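You operate a simulated robot arm through the tools that you are given. There is no shell and no other tool. Be economical: measure what you need, move in short steps, check, and stop when the job is done.

Carry out the task below with a simulated two-armed robot. There is one attempt and no reset: what you move stays moved.

JOB
Run the small white pack round and slide it on to the table.
Fine: raise the blue gate before GO; stop the rollers before the orange gate opens, and leave it open; slide the pack close up to the stop.

It is judged by the outcome, as a careful person would: the job done as asked, and still so three seconds after it is handed in. It fails if anything else is knocked over, pushed out of place, dropped, spilled or broken.

ROBOT AND FRAMES
Two 7-joint arms with fingered hands on one trunk, on a base that drives. Base frame: it is fixed to the floor where the robot stands at the start and does not move with it; the origin is under the middle of the robot, x ahead of it, y to its left, z up; the surface under the hand at the start is at about z = 900. Units: mm, degrees, N and s.
The left shoulder is at the start at [70, 157, 1239], the right one opposite. With the tool pointing down near the work surface each hand reaches from about 320 to 900 mm from the robot's upright axis, wherever it stands, measured 20 degrees to its own side. Places, roughly: curve [0, 600, 500]; curve black button [500, -300, 800]; curve green button [500, -200, 800]; lever on the yellow table [800, 0, 700]; orange gate [1100, 0, 1000]; sensor by the gate [1500, 200, 1000]; small blue pack (23x16x12 cm) [900, -100, 300]; small yellow pack (23x16x12 cm) [700, -300, 300]. Payload 5 kg a hand.
Tool frame (each hand has its own): the origin (TCP) lies between the finger pads and is the grasp point; the fingertips stand 31 mm ahead of it; z points along the fingers, y is the line along which they close. The gripper opens to 156 mm. The gripper's body begins 88 mm behind the TCP. The gripper is a hand of 4 fingers: y runs from the thumb to the fingers, the wrist lies at [0, 0, -249] in the tool frame.
Orientation is that of the tool frame in the base frame, as [roll, pitch, yaw] about the fixed x, y, z axes, in that order (R = Rz(yaw) Ry(pitch) Rx(roll)). With the fingers straight down and closing along the base's y, the tool's x points along the base's -x, its y along +y and its z along -z.

CONTROLS
- The arms move only by the tool drive_tool. It takes "left_plan", "right_plan" or both (then of equal length, played together; a hand with none holds still); each is a list of rows, each an object of numbers (a shift or turn left out is 0): "x", "y", "z": the shift along the base's x, y, z in mm; "rx", "ry", "rz": the turn, a rotation vector about the base's x, y, z in degrees. In form: [{"x": .., "y": .., "z": .., "rx": .., "ry": .., "rz": ..}, ...]. A call has 1 to 8 rows; each row shifts and turns the commanded pose from where the row before left it. Each row takes 0.2 s and may step no farther than 50 mm and 8.6 degrees from the row before; otherwise, the whole call is refused. A pose out of reach is approached as far as the arm can. The call stops where the force on the tool passes 90 N (or 10 N more than at its start, if that is more) or the arm is blocked; 0.2 s more then pass. In this call time passes only in rows, and 0.2 s behind the last. It gives the time, the measured TCP pose, the force on the tool (base axes), the opening and the grip force at its end, in the units of the frame above (readings bear some noise), with the torque about the TCP (base axes, N m) and any sound that the robot's microphone picked up.
- Cameras (640 x 400 px; columns grow to the right, rows downward): "scene" is now at [125.3, -3.6, 1445.1]; the picture's right is [-0.03, -1.00, 0.00], its down [-0.78, 0.03, -0.63] and it looks along [0.62, -0.02, -0.78] (base axes); focal length 214 px, centre (320, 200). "left" rides on the left gripper at [-72, 2, -111] in its tool frame; the picture's right is [-0.02, -1.00, 0.00], its down [0.84, -0.02, -0.54] and it looks along [0.54, -0.01, 0.84] (tool axes); focal length 234 px, centre (320, 200). "right" rides on the right gripper at [72, 2, -111] in its tool frame; the picture's right is [-0.02, 1.00, 0.00], its down [-0.84, -0.02, -0.54] and it looks along [-0.54, -0.01, 0.84] (tool axes); focal length 234 px, centre (320, 200). There is no depth. A picture from a camera that has moved, and an enlarged one, comes with that camera's place and axes in the base frame and with its lens.
- get_image(camera): a new picture of that camera. It takes no simulated time.
- lift_body(by): slides the trunk up (or, below 0, down) by that many mm; the arms and the scene camera ride with it, the base frame stays. It gives what a move gives, with no picture.
- drive_base(legs): drives the robot by 1 to 6 legs, each [ahead, turn to the left] in mm and degrees, along the robot's own axes; the way and the turn of a leg run together, so that a leg with both is an arc; at most 1500 mm and 180 degrees a leg. The arms and the cameras ride along, it lands a little off, and it stops where it bumps. It gives what a move gives.
- move_fingers(finger1, finger2, finger3, thumb_bend, hand): sets how far each is bent, from 0 (flat) to 1 (curled in); at 0.3 the hand is open as for a grip, at 0.7 the pads meet at the TCP. One left out holds its place. A second passes; each finger stops where it meets its share of the squeeze, and holds until it gets a number again. It is the only way to open and close the hand. It gives what a move gives, with no picture; readings hold the bend of each and the force on the fingers (four entries, about 0 where the hand has none), thumb and palm.
- turn_head(pan, tilt): turns the head with the scene camera to pan (to the left, within 86 degrees either way) and tilt (down, from -29 to 69), counted from straight ahead of the robot. It gives what a move gives.
- close_up(camera, box): a new picture of the part [left, top, right, bottom] of that camera's present view, enlarged. It takes no simulated time.
- job_done(): hands the job in; it is judged then, once.

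Work in short steps. Places have to be worked out from the pictures, the camera data and where the tool is seen: move nearer, look again, correct. Check each grasp and each placing, and mend what went wrong. You have 120 turns and 92 pictures in all, those below and enlarged ones among them. Open the grippers and draw the arms clear of the work before you hand the job in, unless the task says otherwise; then end with one line.

The tools are called after "Emit:" by a JSON object that holds its "api" and its "payload". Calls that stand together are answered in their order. drive_tool: Moves the arms, as the interface text tells. Its arguments: {"type":"object","properties":{"left_plan":{"type":"array","items":{"type":"object","properties":{"x":{"type":"number"},"y":{"type":"number"},"z":{"type":"number"},"rx":{"type":"number"},"ry":{"type":"number"},"rz":{"type":"number"}}}},"right_plan":{"type":"array","items":{"type":"object","properties":{"x":{"type":"number"},"y":{"type":"number"},"z":{"type":"number"},"rx":{"type":"number"},"ry":{"type":"number"},"rz":{"type":"number"}}}}},"required":[]} The other tools are called the same way: lift_body (by) slides the trunk up or down; move_fingers (finger1, finger2, finger3, thumb_bend, hand) moves the fingers one by one; drive_base (legs) drives the base; turn_head (pan, tilt) turns the head that bears the scene camera; get_image (camera) takes a picture; close_up (camera, box) takes an enlarged picture of a part of a camera's view; job_done () hands the job in.

At the start:

```text
time: 0.0
left_eef_pos: [632.2, 229.5, 1188.8]
left_tcp_rot: [180.0, 0.0, -180.0]
left_force: [-0.7, 0.7, 0.3]
left_ft_torque: [0.01, -0.02, -0.01]
left_opening: 155.9
left_grasp_force: 0.1
left_shape: jaw
left_bend: [0.3, 0.3, 0.3, 0.3]
left_finger forces: [0.1, 0.0, 0.0, 0.0, 0.0, 0.0]
right_eef_pos: [644.7, -371.6, 1242.5]
right_tcp_rot: [-179.9, -0.1, -180.0]
right_force: [-0.3, 0.7, -0.2]
right_ft_torque: [0.03, 0.01, 0.02]
right_opening: 156.1
right_grasp_force: 0.1
right_shape: jaw
right_bend: [0.3, 0.3, 0.3, 0.3]
right_finger forces: [0.0, 0.0, 0.0, 0.1, 0.0, 0.0]
trunk travel left (down, up): [-625.0, 315.0]
robot x, y, heading: [-1.5, 1.6, 0.2]
head pan, tilt: [-1.9, 51.3]
```

scene: 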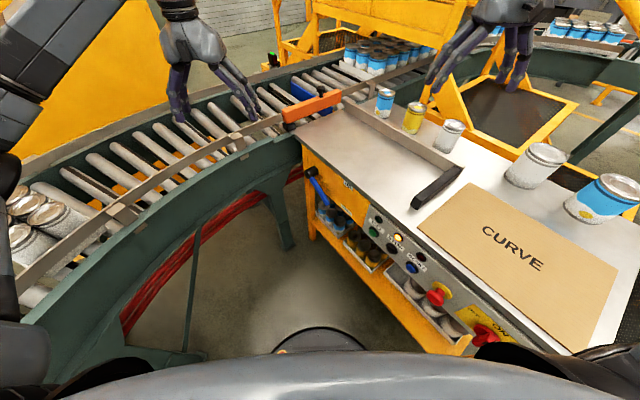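
right: 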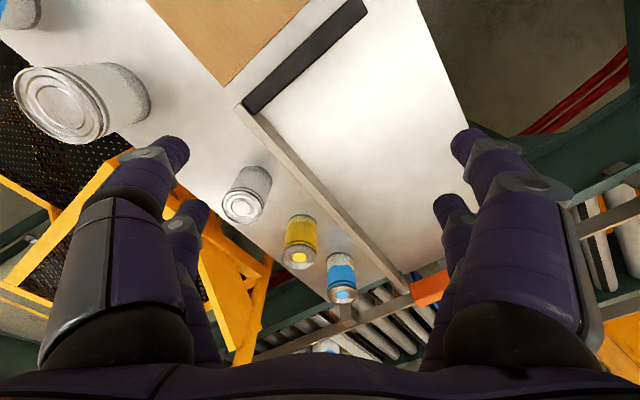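
left: 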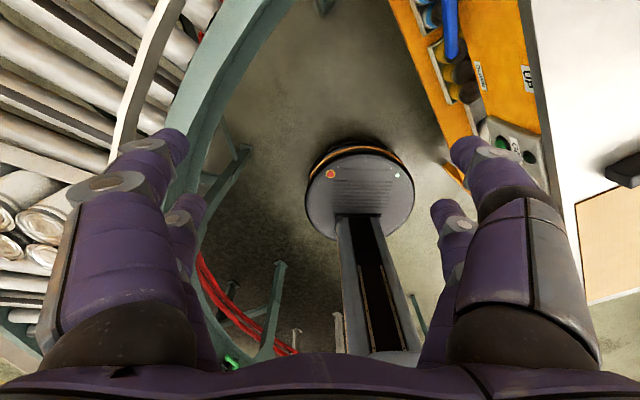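

The scene shows a curved roller conveyor, an orange gate, and a yellow table with a control panel. I enlarge the panel and the gates first.

Emit:
{"api": "close_up", "payload": {"camera": "scene", "box": [290, 150, 530, 350]}}

Emit:
{"api": "close_up", "payload": {"camera": "scene", "box": [230, 10, 470, 210]}}

Emit:
{"api": "close_up", "payload": {"camera": "scene", "box": [0, 50, 260, 310]}}

```text
2.00 times, centred on (410, 250) of scene
camera zoom: at [125.3, -3.6, 1445.1], right [-0.03, -1.0, 0.0], down [-0.78, 0.03, -0.63], along [0.62, -0.02, -0.78], focal length 429 px, centre (140, 100)
```

zoom: 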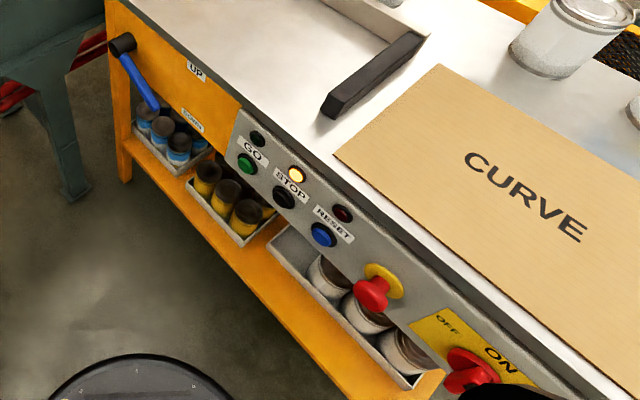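

```text
2.00 times, centred on (350, 110) of scene
camera zoom: at [125.3, -3.6, 1445.1], right [-0.03, -1.0, 0.0], down [-0.78, 0.03, -0.63], along [0.62, -0.02, -0.78], focal length 429 px, centre (260, 380)
```

zoom: 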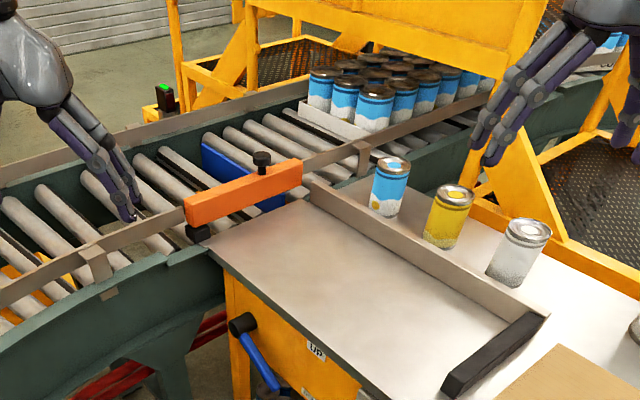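

```text
1.54 times, centred on (130, 180) of scene
camera zoom: at [125.3, -3.6, 1445.1], right [-0.03, -1.0, 0.0], down [-0.78, 0.03, -0.63], along [0.62, -0.02, -0.78], focal length 330 px, centre (612, 231)
```

zoom: 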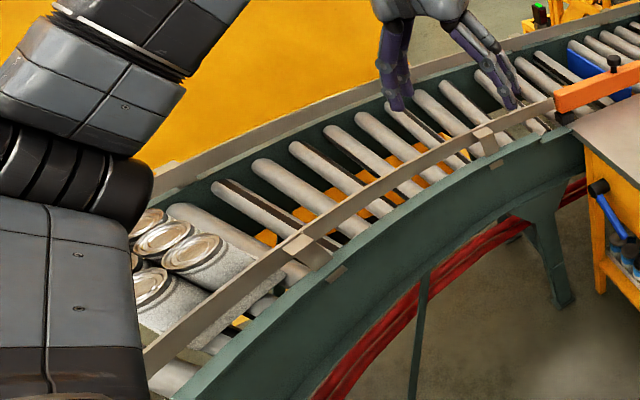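

The blue lever has UP/DOWN labels, and the panel has GO, STOP and RESET, an e-stop and an OFF/ON switch. I turn the head to see the pack on the left and the panel on the right.

Emit:
{"api": "turn_head", "payload": {"pan": 60, "tilt": 40}}

Emit:
{"api": "get_image", "payload": {"camera": "scene"}}

Emit:
{"api": "turn_head", "payload": {"pan": -40, "tilt": 55}}

Emit:
{"api": "get_image", "payload": {"camera": "scene"}}

Emit:
{"api": "turn_head", "payload": {"pan": -15, "tilt": 20}}

Emit:
{"api": "get_image", "payload": {"camera": "scene"}}

```text
time: 1.3
left_eef_pos: [633.5, 227.8, 1187.6]
left_tcp_rot: [180.0, 0.1, 179.9]
left_force: [-0.4, 0.2, -0.1]
left_ft_torque: [-0.01, -0.02, 0.02]
left_opening: 155.9
left_grasp_force: 0.0
left_shape: jaw
left_bend: [0.3, 0.3, 0.3, 0.3]
left_finger forces: [0.1, 0.1, 0.1, 0.1, 0.0, 0.0]
right_eef_pos: [643.3, -371.9, 1244.1]
right_tcp_rot: [180.0, 0.0, -179.9]
right_force: [-0.4, 0.2, 0.7]
right_ft_torque: [0.03, 0.03, -0.03]
right_opening: 155.7
right_grasp_force: 0.0
right_shape: jaw
right_bend: [0.3, 0.3, 0.3, 0.3]
right_finger forces: [0.0, 0.0, 0.0, 0.0, 0.0, 0.0]
trunk travel left (down, up): [-625.0, 315.0]
robot x, y, heading: [-0.7, 2.6, 0.0]
head pan, tilt: [60.0, 40.0]
```

```text
85 pictures are left
camera scene: at [92.2, 72.5, 1461.0], right [0.87, -0.5, 0.0], down [-0.32, -0.56, -0.77], along [0.38, 0.66, -0.64], focal length 214 px, centre (320, 200)
```

scene: 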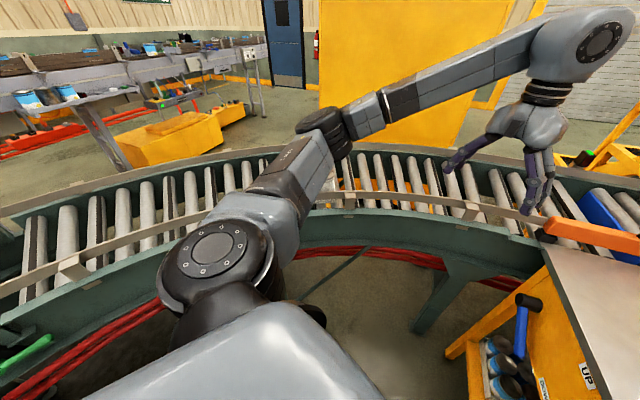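

```text
time: 3.1
left_eef_pos: [633.1, 228.7, 1186.9]
left_tcp_rot: [-180.0, 0.1, -180.0]
left_force: [-0.2, 0.0, 0.3]
left_ft_torque: [-0.01, 0.0, -0.03]
left_opening: 155.9
left_grasp_force: 0.0
left_shape: jaw
left_bend: [0.3, 0.3, 0.3, 0.3]
left_finger forces: [0.1, 0.1, 0.0, 0.0, 0.0, 0.1]
right_eef_pos: [642.7, -372.3, 1243.1]
right_tcp_rot: [180.0, 0.0, 180.0]
right_force: [0.4, 0.7, -0.3]
right_ft_torque: [-0.03, 0.07, 0.01]
right_opening: 156.1
right_grasp_force: 0.1
right_shape: jaw
right_bend: [0.3, 0.3, 0.3, 0.3]
right_finger forces: [0.0, 0.0, 0.1, 0.0, 0.0, 0.0]
trunk travel left (down, up): [-625.0, 315.0]
robot x, y, heading: [-3.0, 0.9, 0.4]
head pan, tilt: [-40.0, 55.0]
```

```text
84 pictures are left
camera scene: at [104.9, -47.4, 1440.3], right [-0.64, -0.77, 0.0], down [-0.63, 0.53, -0.57], along [0.44, -0.37, -0.82], focal length 214 px, centre (320, 200)
```

scene: 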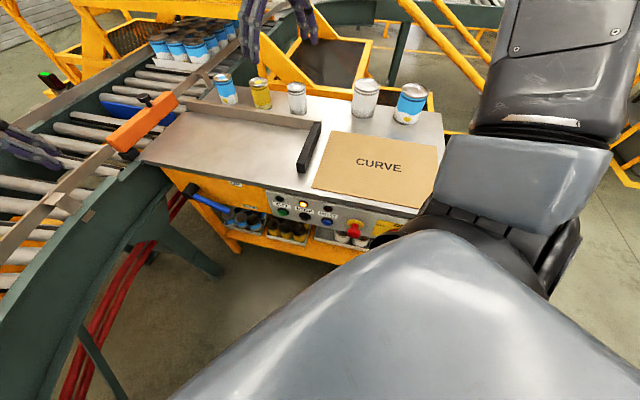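

```text
time: 4.1
left_eef_pos: [633.2, 228.1, 1186.5]
left_tcp_rot: [-180.0, 0.0, 179.9]
left_force: [-0.4, -0.2, 0.1]
left_ft_torque: [0.0, 0.0, -0.05]
left_opening: 155.8
left_grasp_force: 0.0
left_shape: jaw
left_bend: [0.3, 0.3, 0.3, 0.3]
left_finger forces: [0.0, 0.1, 0.0, 0.0, 0.0, 0.1]
right_eef_pos: [643.7, -372.1, 1243.2]
right_tcp_rot: [-180.0, 0.0, 179.9]
right_force: [0.0, -0.4, 1.1]
right_ft_torque: [0.03, 0.02, 0.0]
right_opening: 155.9
right_grasp_force: 0.1
right_shape: jaw
right_bend: [0.3, 0.3, 0.3, 0.3]
right_finger forces: [0.0, 0.0, 0.0, 0.0, 0.0, 0.0]
trunk travel left (down, up): [-625.0, 315.0]
robot x, y, heading: [3.5, 1.3, -0.1]
head pan, tilt: [-15.0, 20.0]
```

```text
83 pictures are left
camera scene: at [139.5, -25.2, 1492.4], right [-0.26, -0.97, 0.0], down [-0.33, 0.09, -0.94], along [0.91, -0.24, -0.34], focal length 214 px, centre (320, 200)
```

scene: 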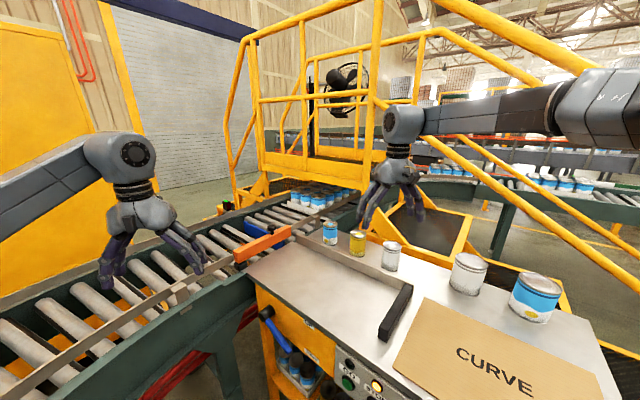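

The white pack waits on the left side of the curve, behind my left arm. I look closely at the lever and the panel.

Emit:
{"api": "turn_head", "payload": {"pan": -12, "tilt": 45}}

Emit:
{"api": "close_up", "payload": {"camera": "scene", "box": [250, 130, 350, 230]}}

Emit:
{"api": "close_up", "payload": {"camera": "scene", "box": [310, 210, 470, 310]}}

Emit:
{"api": "close_up", "payload": {"camera": "scene", "box": [220, 20, 380, 120]}}

```text
time: 5.0
left_eef_pos: [632.8, 228.9, 1187.0]
left_tcp_rot: [180.0, 0.0, -179.9]
left_force: [-0.4, 0.4, -0.2]
left_ft_torque: [-0.02, -0.01, 0.01]
left_opening: 155.8
left_grasp_force: 0.1
left_shape: jaw
left_bend: [0.3, 0.3, 0.3, 0.3]
left_finger forces: [0.1, 0.0, 0.1, 0.1, 0.1, 0.0]
right_eef_pos: [643.9, -372.2, 1242.2]
right_tcp_rot: [179.9, 0.0, 180.0]
right_force: [-0.7, 0.0, 0.8]
right_ft_torque: [0.0, 0.01, -0.02]
right_opening: 156.0
right_grasp_force: 0.0
right_shape: jaw
right_bend: [0.3, 0.3, 0.3, 0.3]
right_finger forces: [0.0, 0.0, 0.0, 0.0, 0.0, 0.0]
trunk travel left (down, up): [-625.0, 315.0]
robot x, y, heading: [1.7, 1.0, -0.0]
head pan, tilt: [-12.0, 45.0]
```

```text
4.00 times, centred on (300, 180) of scene
camera zoom: at [129.1, -18.0, 1453.8], right [-0.21, -0.98, 0.0], down [-0.69, 0.15, -0.71], along [0.69, -0.15, -0.71], focal length 858 px, centre (400, 280)
```

zoom: 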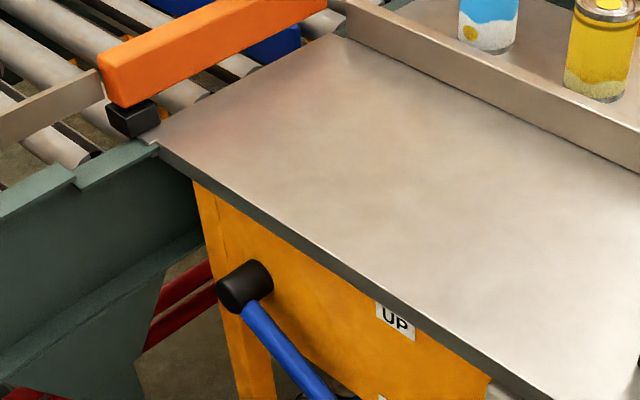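

```text
4.00 times, centred on (390, 260) of scene
camera zoom: at [129.1, -18.0, 1453.8], right [-0.21, -0.98, 0.0], down [-0.69, 0.15, -0.71], along [0.69, -0.15, -0.71], focal length 858 px, centre (40, -40)
```

zoom: 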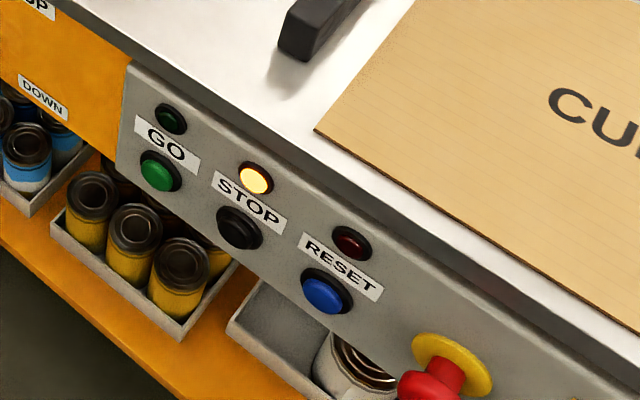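

```text
4.00 times, centred on (300, 70) of scene
camera zoom: at [129.1, -18.0, 1453.8], right [-0.21, -0.98, 0.0], down [-0.69, 0.15, -0.71], along [0.69, -0.15, -0.71], focal length 858 px, centre (400, 720)
```

zoom: 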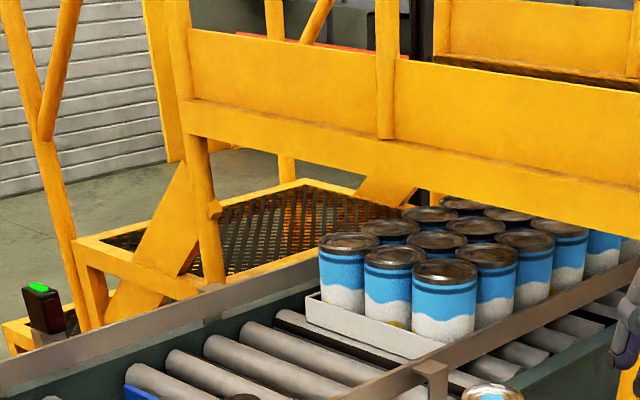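

The lever pivots on a hub at about (810,15,800) and its handle points at DOWN, below the UP label. I turn the left hand to point horizontally, first pitching it up.

Emit:
{"api": "drive_tool", "payload": {"left_plan": [{"ry": -8.5}, {"ry": -8.5}, {"ry": -8.5}, {"ry": -8.5}, {"ry": -8.5}, {"ry": -8.5}, {"ry": -8.5}, {"ry": -8.5}]}}

Emit:
{"api": "drive_tool", "payload": {"left_plan": [{"ry": -8.5}, {"ry": -8.5}, {"ry": -5}, {"rz": -8.5}, {"rz": -8.5}, {"rz": -8.5}, {"rz": -8.5}, {"rz": -8.5}]}}

Emit:
{"api": "turn_head", "payload": {"pan": 50, "tilt": 45}}

Emit:
{"api": "get_image", "payload": {"camera": "scene"}}

```text
time: 6.8
left_eef_pos: [633.2, 227.4, 1188.1]
left_tcp_rot: [-179.9, 68.1, -180.0]
left_force: [-0.2, 0.4, -0.4]
left_ft_torque: [-0.01, 0.0, 0.0]
left_opening: 156.1
left_grasp_force: 0.1
left_shape: jaw
left_bend: [0.3, 0.3, 0.3, 0.3]
left_finger forces: [0.0, 0.0, 0.0, 0.0, 0.0, 0.0]
right_eef_pos: [643.1, -371.9, 1242.1]
right_tcp_rot: [-180.0, 0.0, 180.0]
right_force: [-0.1, -0.1, 0.5]
right_ft_torque: [-0.01, 0.0, 0.0]
right_opening: 156.0
right_grasp_force: 0.2
right_shape: jaw
right_bend: [0.3, 0.3, 0.3, 0.3]
right_finger forces: [0.0, 0.0, 0.1, 0.0, 0.0, 0.1]
trunk travel left (down, up): [-625.0, 315.0]
robot x, y, heading: [-2.9, -1.6, -0.1]
head pan, tilt: [-12.0, 45.0]
```

```text
time: 8.6
left_eef_pos: [634.3, 224.8, 1192.8]
left_tcp_rot: [175.8, 82.5, 133.2]
left_force: [-1.1, -1.2, -10.3]
left_ft_torque: [-0.67, -0.75, 0.12]
left_opening: 155.6
left_grasp_force: 0.1
left_shape: jaw
left_bend: [0.3, 0.3, 0.3, 0.3]
left_finger forces: [0.0, 0.0, 0.1, 0.0, 0.0, 0.1]
left hand out of reach, approached as far as the arm can: row 3
right_eef_pos: [641.7, -376.8, 1241.4]
right_tcp_rot: [179.8, 0.1, 179.9]
right_force: [-0.2, -0.9, -0.1]
right_ft_torque: [0.07, -0.06, -0.03]
right_opening: 156.0
right_grasp_force: 0.1
right_shape: jaw
right_bend: [0.3, 0.3, 0.3, 0.3]
right_finger forces: [0.0, 0.0, 0.1, 0.1, 0.1, 0.0]
trunk travel left (down, up): [-625.0, 315.0]
robot x, y, heading: [-0.3, -4.1, -0.3]
head pan, tilt: [-12.0, 45.0]
```

```text
time: 9.9
left_eef_pos: [635.0, 229.1, 1199.4]
left_tcp_rot: [172.5, 83.1, 130.3]
left_force: [0.5, 1.2, 0.2]
left_ft_torque: [0.0, 0.03, -0.03]
left_opening: 155.8
left_grasp_force: 0.0
left_shape: jaw
left_bend: [0.3, 0.3, 0.3, 0.3]
left_finger forces: [0.0, 0.1, 0.0, 0.0, 0.0, 0.1]
right_eef_pos: [644.1, -370.9, 1242.0]
right_tcp_rot: [179.9, 0.0, -180.0]
right_force: [0.7, 0.2, -0.4]
right_ft_torque: [-0.01, 0.01, 0.0]
right_opening: 155.9
right_grasp_force: 0.0
right_shape: jaw
right_bend: [0.3, 0.3, 0.3, 0.3]
right_finger forces: [0.1, 0.1, 0.1, 0.0, 0.1, 0.0]
trunk travel left (down, up): [-625.0, 315.0]
robot x, y, heading: [0.1, 2.2, 0.2]
head pan, tilt: [50.0, 45.0]
```

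```text
79 pictures are left
camera scene: at [102.5, 61.9, 1453.7], right [0.77, -0.64, 0.0], down [-0.46, -0.54, -0.71], along [0.45, 0.54, -0.71], focal length 214 px, centre (320, 200)
```

scene: 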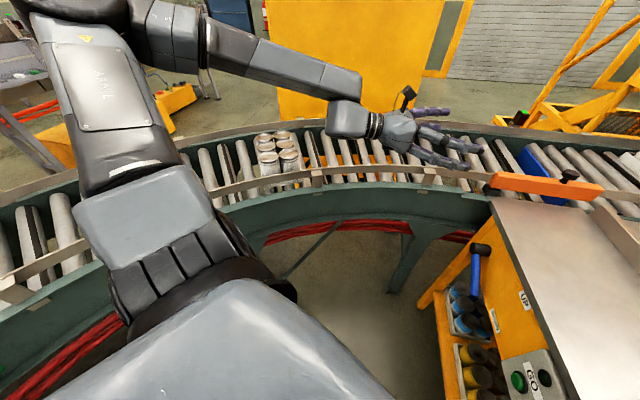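

The small white pack (2×3 cans) sits on the curve, clear of everything. I bring the left hand down in front of the table towards a spot below and short of the lever handle.

Emit:
{"api": "drive_tool", "payload": {"left_plan": [{"x": -15, "y": -45}, {"x": -15, "y": -45}, {"x": -10, "y": -40}, {"y": -35, "z": -30}, {"z": -50}, {"z": -50}, {"z": -50}, {"z": -50}]}}

Emit:
{"api": "turn_head", "payload": {"pan": 0, "tilt": 50}}

Emit:
{"api": "get_image", "payload": {"camera": "scene"}}

Emit:
{"api": "get_image", "payload": {"camera": "left"}}

```text
time: 11.7
left_eef_pos: [573.1, 121.4, 1081.6]
left_tcp_rot: [178.3, 81.2, 135.9]
left_force: [0.3, -0.3, 0.4]
left_ft_torque: [0.01, 0.0, 0.03]
left_opening: 155.8
left_grasp_force: 0.0
left_shape: jaw
left_bend: [0.3, 0.3, 0.3, 0.3]
left_finger forces: [0.0, 0.0, 0.0, 0.0, 0.0, 0.1]
left hand out of reach, approached as far as the arm can: row 5, 6, 7, 8
right_eef_pos: [642.9, -374.2, 1243.5]
right_tcp_rot: [179.8, 0.0, -180.0]
right_force: [-0.7, -0.1, 0.4]
right_ft_torque: [0.02, 0.0, -0.03]
right_opening: 156.0
right_grasp_force: 0.0
right_shape: jaw
right_bend: [0.3, 0.3, 0.3, 0.3]
right_finger forces: [0.1, 0.0, 0.0, 0.0, 0.1, 0.0]
trunk travel left (down, up): [-625.0, 315.0]
robot x, y, heading: [1.2, 0.7, -0.1]
head pan, tilt: [50.0, 45.0]
```

```text
time: 12.9
left_eef_pos: [573.7, 122.9, 1081.7]
left_tcp_rot: [178.7, 81.3, 136.4]
left_force: [-0.2, -0.2, 0.0]
left_ft_torque: [-0.02, -0.01, -0.02]
left_opening: 155.9
left_grasp_force: 0.1
left_shape: jaw
left_bend: [0.3, 0.3, 0.3, 0.3]
left_finger forces: [0.1, 0.0, 0.0, 0.0, 0.0, 0.1]
right_eef_pos: [642.9, -371.9, 1242.0]
right_tcp_rot: [-179.9, 0.0, -179.9]
right_force: [-0.7, 0.1, 0.0]
right_ft_torque: [0.01, 0.0, 0.02]
right_opening: 155.8
right_grasp_force: 0.1
right_shape: jaw
right_bend: [0.3, 0.3, 0.3, 0.3]
right_finger forces: [0.0, 0.0, 0.0, 0.1, 0.1, 0.0]
trunk travel left (down, up): [-625.0, 315.0]
robot x, y, heading: [2.0, -0.9, 0.0]
head pan, tilt: [0.0, 50.0]
```

```text
78 pictures are left
camera scene: at [126.6, -1.0, 1446.9], right [0.0, -1.0, 0.0], down [-0.77, 0.0, -0.64], along [0.64, 0.0, -0.77], focal length 214 px, centre (320, 200)
```

scene: 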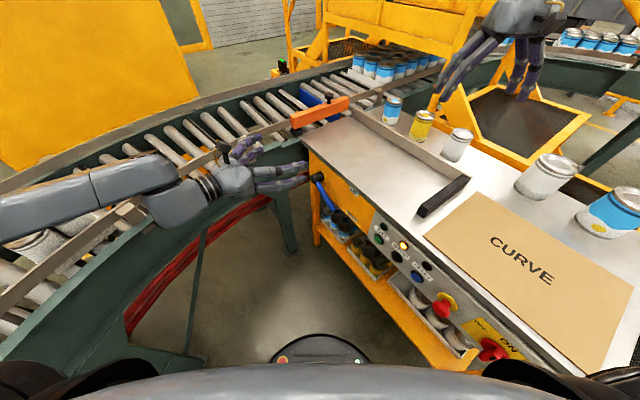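

```text
77 pictures are left
camera left: at [503.0, 191.5, 1169.5], right [-0.67, -0.74, 0.02], down [-0.5, 0.44, -0.75], along [0.54, -0.51, -0.67], focal length 234 px, centre (320, 200)
```

left: 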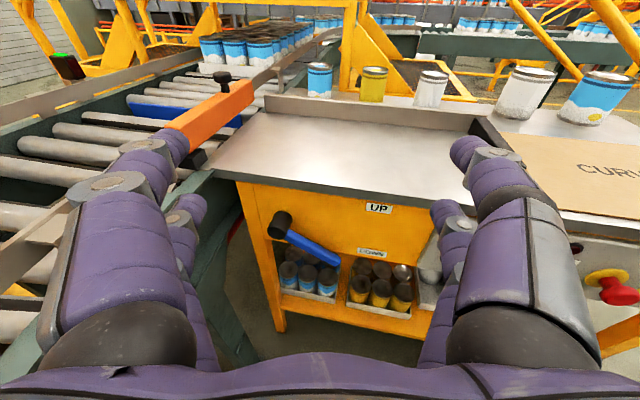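

From this hand camera the lever, both gates and the knob on the orange gate are well seen, but the arm cannot go lower with the hand this level. I pitch the fingers downward about 35° and try going lower.

Emit:
{"api": "drive_tool", "payload": {"left_plan": [{"rx": 6, "ry": 5.8}, {"rx": 6, "ry": 5.8}, {"rx": 6, "ry": 5.8}, {"rx": 6, "ry": 5.8}, {"z": -40}, {"z": -40}]}}

```text
time: 14.3
left_eef_pos: [568.8, 130.5, 992.5]
left_tcp_rot: [178.1, 52.7, 135.3]
left_force: [-0.7, 0.9, -0.1]
left_ft_torque: [-0.07, 0.0, -0.03]
left_opening: 155.7
left_grasp_force: 0.0
left_shape: jaw
left_bend: [0.3, 0.3, 0.3, 0.3]
left_finger forces: [0.1, 0.0, 0.0, 0.0, 0.1, 0.0]
left hand out of reach, approached as far as the arm can: row 4
right_eef_pos: [644.1, -365.3, 1245.0]
right_tcp_rot: [-179.7, 0.0, -179.8]
right_force: [-0.2, 0.7, -0.9]
right_ft_torque: [-0.07, 0.01, -0.01]
right_opening: 156.0
right_grasp_force: 0.0
right_shape: jaw
right_bend: [0.3, 0.3, 0.3, 0.3]
right_finger forces: [0.0, 0.1, 0.0, 0.1, 0.0, 0.1]
trunk travel left (down, up): [-625.0, 315.0]
robot x, y, heading: [-0.7, -1.4, 0.5]
head pan, tilt: [0.0, 50.0]
```

With the pitched hand it works. I place the handle end at about (693,-49,706) and the hub at (819,14,783), so I bring the hand down to stand before and below the handle.

Emit:
{"api": "drive_tool", "payload": {"left_plan": [{"x": 1, "y": -14, "z": -45}, {"x": 1, "y": -14, "z": -45}, {"x": 1, "y": -14, "z": -45}, {"x": 1, "y": -14, "z": -45}, {"x": 1, "y": -14, "z": -45}, {"x": 1, "y": -14, "z": -45}, {"x": 1, "y": -14, "z": -45}]}}

Emit:
{"api": "get_image", "payload": {"camera": "left"}}

Emit:
{"api": "get_image", "payload": {"camera": "scene"}}

```text
time: 15.9
left_eef_pos: [570.9, 87.8, 868.3]
left_tcp_rot: [177.9, 52.2, 135.2]
left_force: [0.3, 0.4, 0.8]
left_ft_torque: [-0.05, -0.01, -0.03]
left_opening: 155.8
left_grasp_force: 0.1
left_shape: jaw
left_bend: [0.3, 0.3, 0.3, 0.3]
left_finger forces: [0.1, 0.1, 0.0, 0.0, 0.0, 0.0]
left hand out of reach, approached as far as the arm can: row 3, 4, 5, 6, 7
right_eef_pos: [643.0, -370.1, 1243.9]
right_tcp_rot: [-179.9, 0.0, -179.9]
right_force: [0.0, 0.3, 0.6]
right_ft_torque: [-0.03, 0.01, 0.02]
right_opening: 155.9
right_grasp_force: 0.1
right_shape: jaw
right_bend: [0.3, 0.3, 0.3, 0.3]
right_finger forces: [0.1, 0.0, 0.1, 0.0, 0.0, 0.0]
trunk travel left (down, up): [-625.0, 315.0]
robot x, y, heading: [3.4, 1.4, -0.3]
head pan, tilt: [0.0, 50.0]
```

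```text
76 pictures are left
camera left: at [539.5, 118.3, 993.1], right [-0.67, -0.74, 0.0], down [-0.7, 0.64, -0.33], along [0.25, -0.22, -0.94], focal length 234 px, centre (320, 200)
```

left: 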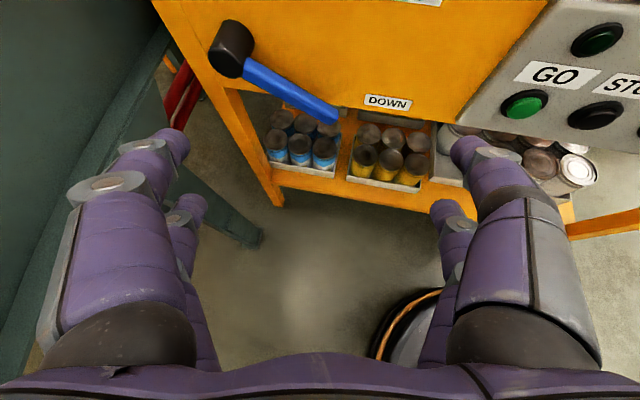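

```text
75 pictures are left
camera scene: at [125.9, 0.2, 1446.9], right [0.0, -1.0, 0.0], down [-0.77, 0.0, -0.64], along [0.64, 0.0, -0.77], focal length 214 px, centre (320, 200)
```

scene: 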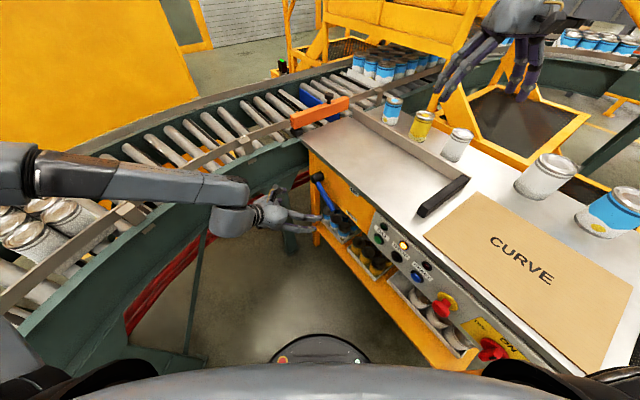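

The elbow rides high (~z 1250) and is the limit, so lowering the trunk is the clean way. The right hand stays well above the table for 180 mm.

Emit:
{"api": "lift_body", "payload": {"by": -180}}

Emit:
{"api": "get_image", "payload": {"camera": "left"}}

```text
time: 17.9
left_eef_pos: [571.6, 87.6, 688.8]
left_tcp_rot: [178.0, 52.4, 135.1]
left_force: [-0.2, -0.4, 0.5]
left_ft_torque: [0.02, 0.01, 0.01]
left_opening: 155.9
left_grasp_force: 0.0
left_shape: jaw
left_bend: [0.3, 0.3, 0.3, 0.3]
left_finger forces: [0.0, 0.0, 0.0, 0.0, 0.0, 0.0]
right_eef_pos: [642.3, -371.3, 1062.6]
right_tcp_rot: [-179.9, -0.1, 180.0]
right_force: [-0.2, 0.3, 0.4]
right_ft_torque: [-0.01, -0.02, -0.01]
right_opening: 156.3
right_grasp_force: 0.0
right_shape: jaw
right_bend: [0.3, 0.3, 0.3, 0.3]
right_finger forces: [0.0, 0.1, 0.0, 0.0, 0.0, 0.0]
trunk travel left (down, up): [-445.0, 495.0]
robot x, y, heading: [3.5, -0.8, -0.1]
head pan, tilt: [0.0, 50.0]
```

```text
74 pictures are left
camera left: at [539.8, 117.5, 813.2], right [-0.67, -0.74, 0.0], down [-0.7, 0.64, -0.33], along [0.25, -0.22, -0.94], focal length 234 px, centre (320, 200)
```

left: 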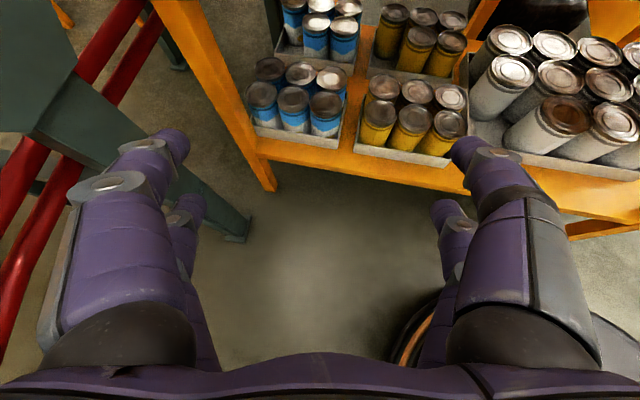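

The fingers are below the handle height now (TCP z 689). I move in towards the table face so the finger row goes under the handle.

Emit:
{"api": "drive_tool", "payload": {"left_plan": [{"x": -24, "y": -18, "z": -20}, {"x": 24, "y": -32}, {"x": 24, "y": -32}, {"x": 24, "y": -32}]}}

Emit:
{"api": "turn_head", "payload": {"pan": -5, "tilt": 40}}

Emit:
{"api": "close_up", "payload": {"camera": "scene", "box": [220, 120, 420, 245]}}

```text
time: 18.9
left_eef_pos: [618.5, -6.9, 706.2]
left_tcp_rot: [178.3, 52.2, 135.4]
left_force: [-0.1, -0.1, 0.5]
left_ft_torque: [-0.02, 0.01, -0.02]
left_opening: 156.0
left_grasp_force: 0.0
left_shape: jaw
left_bend: [0.3, 0.3, 0.3, 0.3]
left_finger forces: [0.1, 0.1, 0.0, 0.1, 0.1, 0.1]
left hand out of reach, approached as far as the arm can: row 1, 2, 4
right_eef_pos: [644.7, -371.4, 1061.5]
right_tcp_rot: [179.9, 0.0, -180.0]
right_force: [-0.6, -0.2, -0.3]
right_ft_torque: [0.02, -0.02, 0.03]
right_opening: 155.9
right_grasp_force: 0.0
right_shape: jaw
right_bend: [0.3, 0.3, 0.3, 0.3]
right_finger forces: [0.0, 0.0, 0.0, 0.0, 0.0, 0.0]
trunk travel left (down, up): [-445.0, 495.0]
robot x, y, heading: [1.8, -0.6, 0.0]
head pan, tilt: [0.0, 50.0]
```

```text
time: 19.6
left_eef_pos: [620.2, -7.8, 706.3]
left_tcp_rot: [178.1, 52.2, 135.2]
left_force: [0.6, 1.1, -0.1]
left_ft_torque: [0.03, -0.03, 0.0]
left_opening: 156.2
left_grasp_force: 0.1
left_shape: jaw
left_bend: [0.3, 0.3, 0.3, 0.3]
left_finger forces: [0.0, 0.0, 0.1, 0.0, 0.0, 0.1]
right_eef_pos: [642.8, -371.8, 1063.5]
right_tcp_rot: [-180.0, -0.1, 179.9]
right_force: [-0.4, 0.4, 0.1]
right_ft_torque: [-0.04, 0.03, 0.01]
right_opening: 156.0
right_grasp_force: 0.1
right_shape: jaw
right_bend: [0.3, 0.3, 0.3, 0.3]
right_finger forces: [0.0, 0.0, 0.0, 0.0, 0.0, 0.0]
trunk travel left (down, up): [-445.0, 495.0]
robot x, y, heading: [-3.0, 0.5, 0.1]
head pan, tilt: [-5.0, 40.0]
```

```text
3.20 times, centred on (320, 182) of scene
camera zoom: at [134.2, -8.5, 1281.0], right [-0.09, -1.0, 0.0], down [-0.64, 0.06, -0.77], along [0.76, -0.07, -0.64], focal length 686 px, centre (320, 256)
```

zoom: 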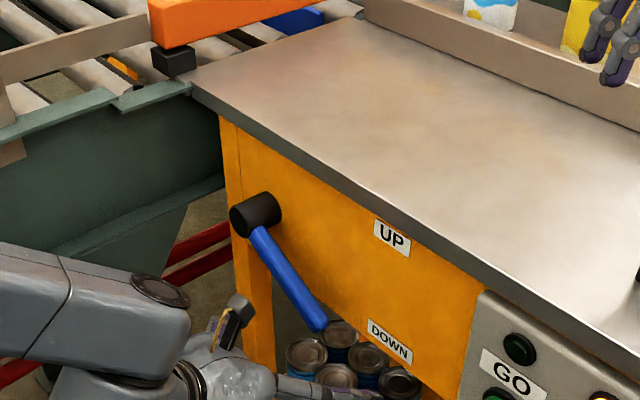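

Again the arm stops short at z≈706, so I lower the trunk 50 mm more; the right fingertips stay about 80 mm above the table.

Emit:
{"api": "lift_body", "payload": {"by": -50}}

Emit:
{"api": "drive_tool", "payload": {"left_plan": [{"x": 18, "y": -24}, {"x": 18, "y": -24}]}}

Emit:
{"api": "close_up", "payload": {"camera": "scene", "box": [220, 120, 420, 245]}}

Emit:
{"api": "get_image", "payload": {"camera": "left"}}

```text
time: 20.5
left_eef_pos: [619.1, -8.5, 656.3]
left_tcp_rot: [178.1, 52.3, 135.2]
left_force: [-0.7, -0.2, 0.4]
left_ft_torque: [0.01, 0.01, 0.03]
left_opening: 156.1
left_grasp_force: 0.0
left_shape: jaw
left_bend: [0.3, 0.3, 0.3, 0.3]
left_finger forces: [0.0, 0.0, 0.0, 0.1, 0.0, 0.0]
right_eef_pos: [642.6, -372.8, 1012.7]
right_tcp_rot: [-180.0, 0.0, 179.9]
right_force: [0.3, -1.0, -0.9]
right_ft_torque: [-0.01, 0.02, 0.01]
right_opening: 155.7
right_grasp_force: 0.2
right_shape: jaw
right_bend: [0.3, 0.3, 0.3, 0.3]
right_finger forces: [0.0, 0.0, 0.0, 0.1, 0.0, 0.0]
trunk travel left (down, up): [-395.0, 545.0]
robot x, y, heading: [-0.7, -1.0, -0.0]
head pan, tilt: [-5.0, 40.0]
```

```text
time: 21.1
left_eef_pos: [641.6, -24.0, 684.9]
left_tcp_rot: [178.0, 52.2, 135.1]
left_force: [0.0, 0.0, 0.7]
left_ft_torque: [-0.01, 0.01, -0.01]
left_opening: 156.3
left_grasp_force: 0.1
left_shape: jaw
left_bend: [0.3, 0.3, 0.3, 0.3]
left_finger forces: [0.0, 0.0, 0.1, 0.0, 0.0, 0.0]
left hand out of reach, approached as far as the arm can: row 1, 2
right_eef_pos: [642.8, -372.8, 1011.8]
right_tcp_rot: [180.0, 0.0, -180.0]
right_force: [0.2, -0.1, 0.1]
right_ft_torque: [-0.01, 0.01, -0.01]
right_opening: 155.8
right_grasp_force: 0.0
right_shape: jaw
right_bend: [0.3, 0.3, 0.3, 0.3]
right_finger forces: [0.1, 0.1, 0.0, 0.1, 0.0, 0.0]
trunk travel left (down, up): [-395.0, 545.0]
robot x, y, heading: [0.4, 3.2, 0.0]
head pan, tilt: [-5.0, 40.0]
```

```text
3.20 times, centred on (320, 182) of scene
camera zoom: at [134.2, -8.6, 1231.0], right [-0.09, -1.0, 0.0], down [-0.64, 0.06, -0.77], along [0.76, -0.07, -0.64], focal length 686 px, centre (320, 256)
```

zoom: 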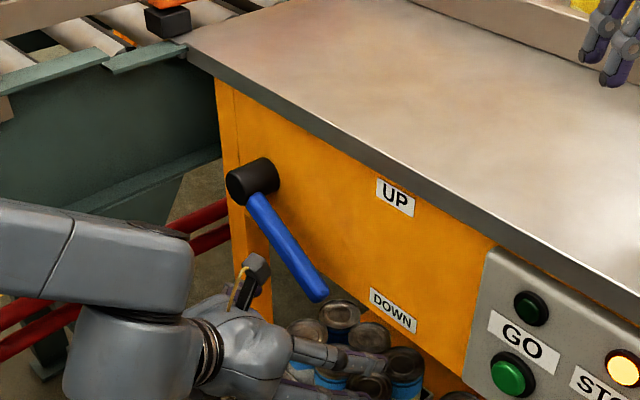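

```text
71 pictures are left
camera left: at [609.0, 5.8, 809.6], right [-0.68, -0.74, 0.0], down [-0.7, 0.64, -0.33], along [0.24, -0.22, -0.94], focal length 234 px, centre (320, 200)
```

left: 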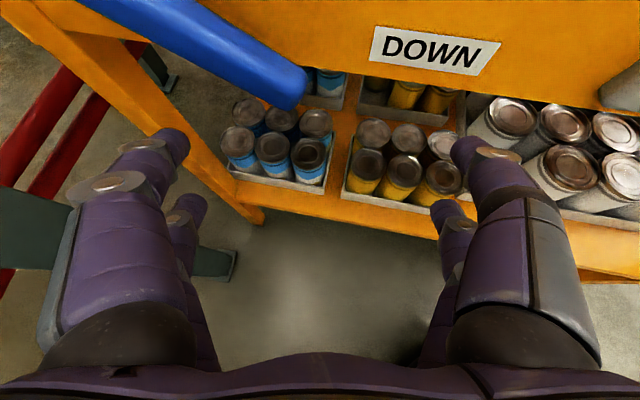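

The handle end is just ahead of and above the fingers; the arm is at a limit here, so I use the trunk and a small base turn to swing the fingers under the handle.

Emit:
{"api": "lift_body", "payload": {"by": -20}}

Emit:
{"api": "drive_base", "payload": {"legs": [[0, -3.5]]}}

Emit:
{"api": "get_image", "payload": {"camera": "left"}}

Emit:
{"api": "close_up", "payload": {"camera": "scene", "box": [220, 120, 420, 245]}}

```text
time: 21.8
left_eef_pos: [641.1, -24.0, 664.9]
left_tcp_rot: [178.1, 52.3, 135.1]
left_force: [0.2, 0.8, -0.7]
left_ft_torque: [-0.01, 0.01, 0.01]
left_opening: 156.0
left_grasp_force: 0.1
left_shape: jaw
left_bend: [0.3, 0.3, 0.3, 0.3]
left_finger forces: [0.0, 0.0, 0.0, 0.1, 0.0, 0.1]
right_eef_pos: [641.3, -371.4, 993.8]
right_tcp_rot: [180.0, 0.0, 179.9]
right_force: [0.3, -1.1, 0.0]
right_ft_torque: [0.01, -0.02, -0.02]
right_opening: 156.1
right_grasp_force: 0.2
right_shape: jaw
right_bend: [0.3, 0.3, 0.3, 0.3]
right_finger forces: [0.1, 0.0, 0.1, 0.0, 0.0, 0.1]
trunk travel left (down, up): [-375.0, 565.0]
robot x, y, heading: [-1.1, 2.5, -0.1]
head pan, tilt: [-5.0, 40.0]
```

```text
time: 22.6
left_eef_pos: [636.3, -63.6, 664.8]
left_tcp_rot: [178.0, 52.1, 131.6]
left_force: [0.5, -1.0, 0.9]
left_ft_torque: [0.0, -0.03, 0.05]
left_opening: 155.9
left_grasp_force: 0.1
left_shape: jaw
left_bend: [0.3, 0.3, 0.3, 0.3]
left_finger forces: [0.0, 0.1, 0.0, 0.0, 0.1, 0.0]
right_eef_pos: [619.1, -412.2, 992.6]
right_tcp_rot: [179.9, 0.0, 176.5]
right_force: [0.3, -0.2, -0.5]
right_ft_torque: [0.05, -0.02, 0.01]
right_opening: 155.8
right_grasp_force: 0.1
right_shape: jaw
right_bend: [0.3, 0.3, 0.3, 0.3]
right_finger forces: [0.1, 0.0, 0.0, 0.0, 0.0, 0.0]
trunk travel left (down, up): [-375.0, 565.0]
robot x, y, heading: [-0.1, 0.6, -3.4]
head pan, tilt: [-5.0, 40.0]
```

```text
70 pictures are left
camera left: at [607.9, -32.3, 789.6], right [-0.72, -0.69, 0.0], down [-0.65, 0.68, -0.33], along [0.23, -0.24, -0.94], focal length 234 px, centre (320, 200)
```

left: 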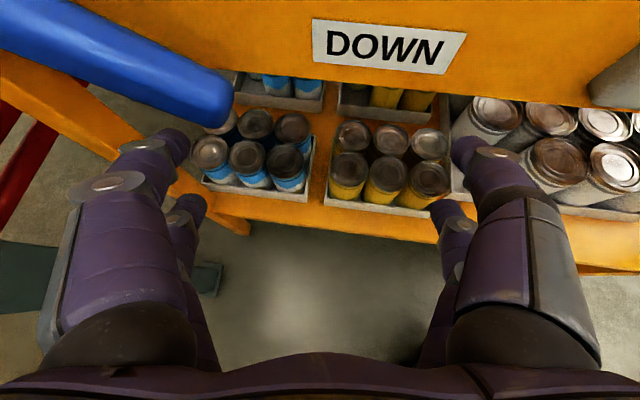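

```text
3.20 times, centred on (320, 182) of scene
camera zoom: at [133.1, -17.9, 1211.1], right [-0.15, -0.99, 0.0], down [-0.64, 0.1, -0.77], along [0.76, -0.11, -0.64], focal length 686 px, centre (320, 256)
```

zoom: 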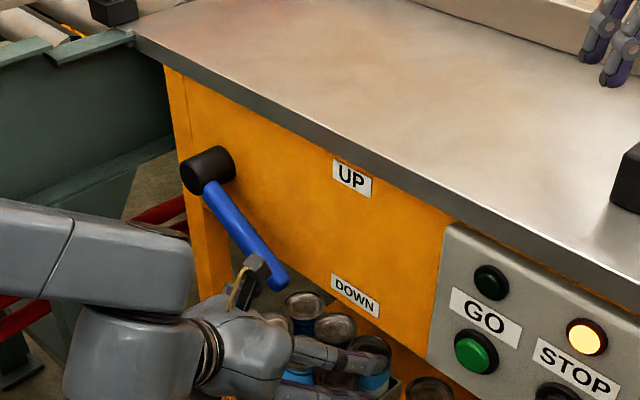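

The finger tips should be just below the handle; I push 10–15 mm deeper with another small turn, then raise the trunk in small steps to lift the handle.

Emit:
{"api": "drive_base", "payload": {"legs": [[0, -1.3]]}}

Emit:
{"api": "lift_body", "payload": {"by": 50}}

Emit:
{"api": "get_image", "payload": {"camera": "left"}}

Emit:
{"api": "close_up", "payload": {"camera": "scene", "box": [220, 120, 420, 245]}}

```text
time: 23.4
left_eef_pos: [636.9, -78.0, 663.8]
left_tcp_rot: [178.2, 52.3, 130.3]
left_force: [-0.2, 0.5, -0.4]
left_ft_torque: [0.0, 0.03, -0.02]
left_opening: 156.1
left_grasp_force: 0.1
left_shape: jaw
left_bend: [0.3, 0.3, 0.3, 0.3]
left_finger forces: [0.0, 0.0, 0.0, 0.0, 0.0, 0.1]
right_eef_pos: [610.3, -425.7, 993.0]
right_tcp_rot: [-180.0, 0.0, 175.2]
right_force: [0.7, -0.3, -0.6]
right_ft_torque: [0.0, 0.01, -0.01]
right_opening: 155.7
right_grasp_force: 0.0
right_shape: jaw
right_bend: [0.3, 0.3, 0.3, 0.3]
right_finger forces: [0.0, 0.1, 0.0, 0.1, 0.1, 0.0]
trunk travel left (down, up): [-375.0, 565.0]
robot x, y, heading: [-3.9, 0.6, -4.9]
head pan, tilt: [-5.0, 40.0]
```

```text
time: 24.3
left_eef_pos: [636.8, -79.4, 714.3]
left_tcp_rot: [178.1, 52.3, 130.3]
left_force: [-4.7, 0.5, -2.3]
left_ft_torque: [-0.05, 0.05, 0.26]
left_opening: 155.8
left_grasp_force: 0.1
left_shape: jaw
left_bend: [0.31, 0.3, 0.3, 0.3]
left_finger forces: [3.7, 0.0, 0.0, 0.1, 0.0, 0.0]
right_eef_pos: [610.9, -423.9, 1042.5]
right_tcp_rot: [180.0, 0.1, 175.2]
right_force: [-0.1, -0.2, 0.2]
right_ft_torque: [0.0, 0.0, 0.01]
right_opening: 156.0
right_grasp_force: 0.1
right_shape: jaw
right_bend: [0.3, 0.3, 0.3, 0.3]
right_finger forces: [0.1, 0.1, 0.0, 0.0, 0.1, 0.1]
trunk travel left (down, up): [-425.0, 515.0]
robot x, y, heading: [2.1, -0.0, -4.9]
head pan, tilt: [-5.0, 40.0]
```

```text
68 pictures are left
camera left: at [607.3, -45.4, 839.5], right [-0.74, -0.68, 0.0], down [-0.64, 0.69, -0.33], along [0.22, -0.24, -0.94], focal length 234 px, centre (320, 200)
```

left: 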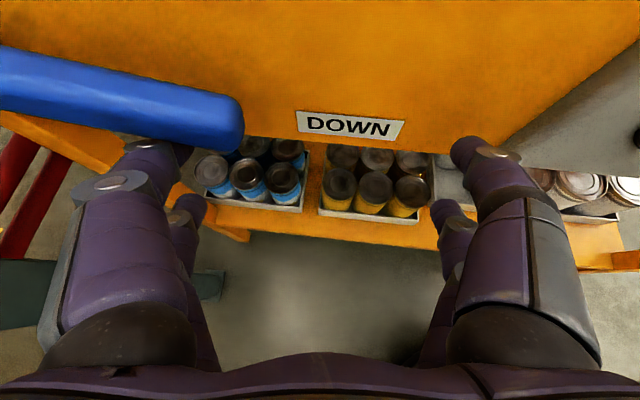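

```text
3.20 times, centred on (320, 182) of scene
camera zoom: at [133.2, -19.8, 1261.0], right [-0.17, -0.99, 0.0], down [-0.63, 0.11, -0.77], along [0.75, -0.13, -0.64], focal length 686 px, centre (320, 256)
```

zoom: 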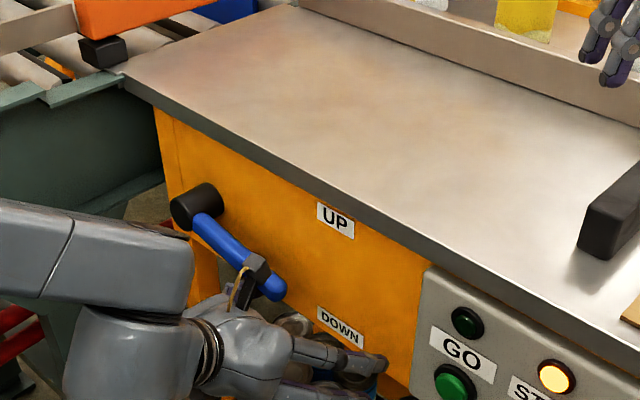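

Finger 1 feels the handle (3.7 N) and the handle sits on it and is starting to turn up. I keep raising.

Emit:
{"api": "lift_body", "payload": {"by": 40}}

Emit:
{"api": "lift_body", "payload": {"by": 30}}

Emit:
{"api": "get_image", "payload": {"camera": "left"}}

Emit:
{"api": "get_image", "payload": {"camera": "scene"}}

```text
time: 25.1
left_eef_pos: [636.1, -77.2, 754.4]
left_tcp_rot: [178.1, 52.3, 130.3]
left_force: [-0.5, 0.2, 0.8]
left_ft_torque: [-0.04, 0.01, 0.0]
left_opening: 155.9
left_grasp_force: 0.1
left_shape: jaw
left_bend: [0.3, 0.3, 0.3, 0.3]
left_finger forces: [0.0, 0.1, 0.1, 0.0, 0.1, 0.0]
right_eef_pos: [610.3, -425.3, 1082.0]
right_tcp_rot: [-180.0, 0.0, 175.2]
right_force: [0.8, 0.3, -1.0]
right_ft_torque: [-0.03, 0.02, 0.03]
right_opening: 156.0
right_grasp_force: 0.1
right_shape: jaw
right_bend: [0.3, 0.3, 0.3, 0.3]
right_finger forces: [0.0, 0.1, 0.0, 0.0, 0.1, 0.0]
trunk travel left (down, up): [-465.0, 475.0]
robot x, y, heading: [-0.8, -2.2, -4.8]
head pan, tilt: [-5.0, 40.0]
```

```text
time: 25.9
left_eef_pos: [636.4, -79.2, 784.1]
left_tcp_rot: [178.1, 52.2, 130.3]
left_force: [0.5, -0.4, -0.3]
left_ft_torque: [0.01, -0.03, 0.0]
left_opening: 156.3
left_grasp_force: 0.0
left_shape: jaw
left_bend: [0.3, 0.3, 0.3, 0.3]
left_finger forces: [0.0, 0.1, 0.1, 0.0, 0.1, 0.0]
right_eef_pos: [610.9, -425.1, 1111.8]
right_tcp_rot: [180.0, -0.1, 175.2]
right_force: [0.2, -0.1, 0.0]
right_ft_torque: [0.01, 0.02, -0.03]
right_opening: 156.0
right_grasp_force: 0.1
right_shape: jaw
right_bend: [0.3, 0.3, 0.3, 0.3]
right_finger forces: [0.1, 0.0, 0.1, 0.0, 0.0, 0.0]
trunk travel left (down, up): [-495.0, 445.0]
robot x, y, heading: [-0.8, 2.1, -4.8]
head pan, tilt: [-5.0, 40.0]
```

```text
66 pictures are left
camera left: at [607.6, -45.5, 909.1], right [-0.74, -0.68, 0.0], down [-0.64, 0.69, -0.33], along [0.22, -0.24, -0.94], focal length 234 px, centre (320, 200)
```

left: 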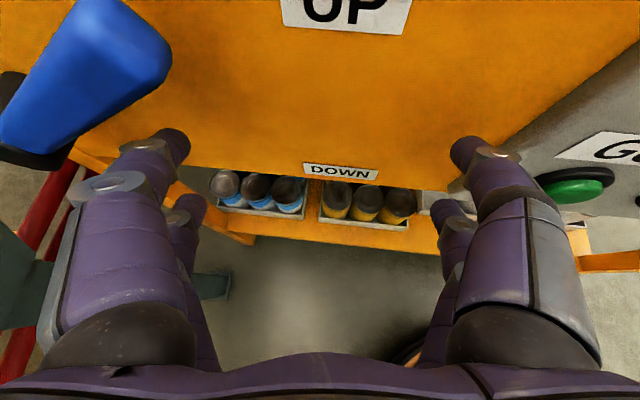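

```text
65 pictures are left
camera scene: at [133.7, -20.0, 1330.9], right [-0.17, -0.99, 0.0], down [-0.63, 0.11, -0.77], along [0.75, -0.13, -0.64], focal length 214 px, centre (320, 200)
```

scene: 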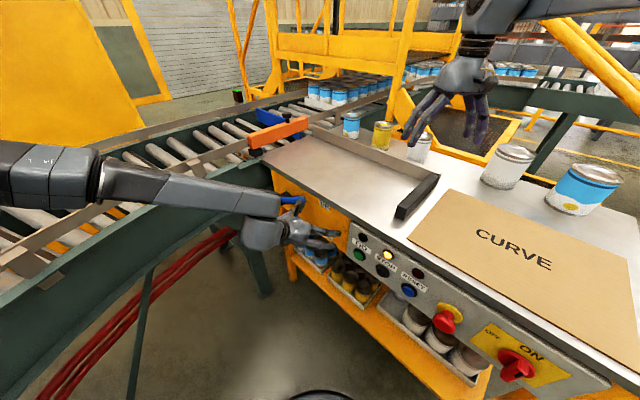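

The lever has snapped away upward with no force on the finger. I check the lever and the blue gate.

Emit:
{"api": "close_up", "payload": {"camera": "scene", "box": [220, 90, 380, 190]}}

Emit:
{"api": "close_up", "payload": {"camera": "scene", "box": [260, 170, 360, 270]}}

```text
4.00 times, centred on (300, 140) of scene
camera zoom: at [133.7, -20.0, 1330.9], right [-0.17, -0.99, 0.0], down [-0.63, 0.11, -0.77], along [0.75, -0.13, -0.64], focal length 858 px, centre (400, 440)
```

zoom: 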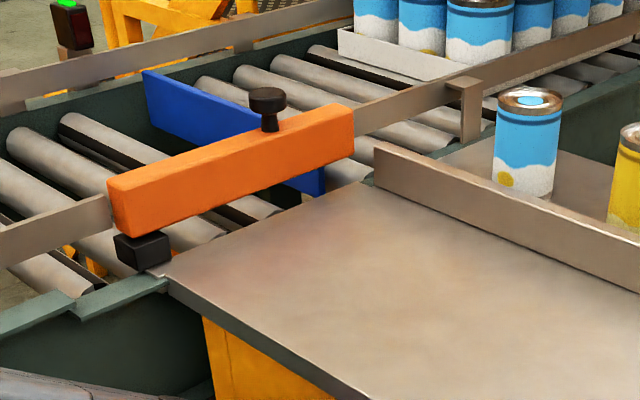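

```text
4.00 times, centred on (310, 220) of scene
camera zoom: at [133.7, -20.0, 1330.9], right [-0.17, -0.99, 0.0], down [-0.63, 0.11, -0.77], along [0.75, -0.13, -0.64], focal length 858 px, centre (360, 120)
```

zoom: 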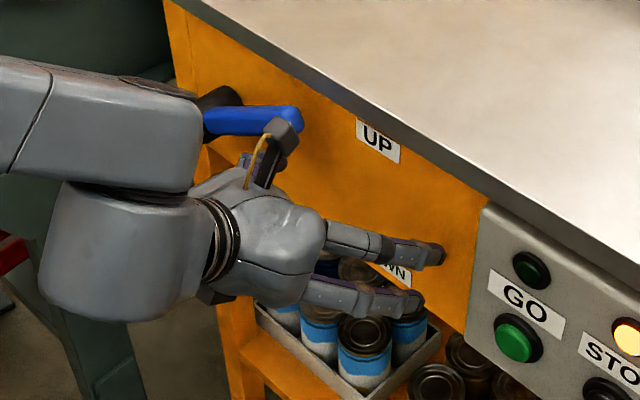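

The blue gate now stands clearly raised and the lever points at UP. I withdraw the hand straight off the face, then shape a pointing hand for the buttons.

Emit:
{"api": "drive_tool", "payload": {"left_plan": [{"x": -24, "y": 32}, {"x": -24, "y": 32}, {"x": -24, "y": 32}]}}

Emit:
{"api": "move_fingers", "payload": {"hand": "left", "finger1": 1, "finger2": 0.65, "finger3": 1, "thumb_bend": 0.65}}

Emit:
{"api": "get_image", "payload": {"camera": "left"}}

```text
time: 26.7
left_eef_pos: [562.7, 18.4, 785.6]
left_tcp_rot: [178.1, 52.4, 130.2]
left_force: [-0.4, -0.3, 0.4]
left_ft_torque: [-0.02, -0.01, -0.02]
left_opening: 155.8
left_grasp_force: 0.1
left_shape: jaw
left_bend: [0.3, 0.3, 0.3, 0.3]
left_finger forces: [0.0, 0.0, 0.1, 0.1, 0.1, 0.1]
right_eef_pos: [609.5, -423.2, 1114.4]
right_tcp_rot: [-179.9, 0.1, 175.1]
right_force: [-0.1, -0.8, -0.2]
right_ft_torque: [-0.04, -0.07, 0.0]
right_opening: 155.9
right_grasp_force: 0.1
right_shape: jaw
right_bend: [0.3, 0.3, 0.3, 0.3]
right_finger forces: [0.1, 0.0, 0.1, 0.0, 0.0, 0.1]
trunk travel left (down, up): [-495.0, 445.0]
robot x, y, heading: [-3.2, 1.1, -4.8]
head pan, tilt: [-5.0, 40.0]
```

```text
time: 27.7
left_eef_pos: [564.1, 17.6, 784.2]
left_tcp_rot: [178.1, 52.4, 130.2]
left_force: [-0.6, -0.2, -0.4]
left_ft_torque: [-0.02, -0.03, -0.04]
left_opening: 47.6
left_grasp_force: 0.0
left_shape: fingers
left_bend: [1.0, 0.65, 1.0, 0.65]
left_finger forces: [0.0, 0.1, 0.1, 0.0, 0.0, 0.1]
right_eef_pos: [609.1, -424.1, 1112.8]
right_tcp_rot: [-180.0, 0.0, 175.2]
right_force: [0.3, 0.3, 0.7]
right_ft_torque: [0.02, 0.01, -0.04]
right_opening: 156.0
right_grasp_force: 0.1
right_shape: jaw
right_bend: [0.3, 0.3, 0.3, 0.3]
right_finger forces: [0.0, 0.1, 0.1, 0.0, 0.0, 0.1]
trunk travel left (down, up): [-495.0, 445.0]
robot x, y, heading: [0.8, 1.4, -4.9]
head pan, tilt: [-5.0, 40.0]
```

```text
62 pictures are left
camera left: at [534.7, 51.4, 909.4], right [-0.74, -0.68, 0.0], down [-0.64, 0.69, -0.33], along [0.22, -0.24, -0.94], focal length 234 px, centre (320, 200)
```

left: 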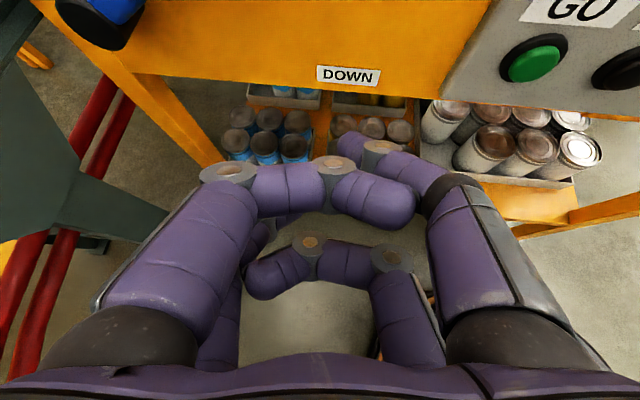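

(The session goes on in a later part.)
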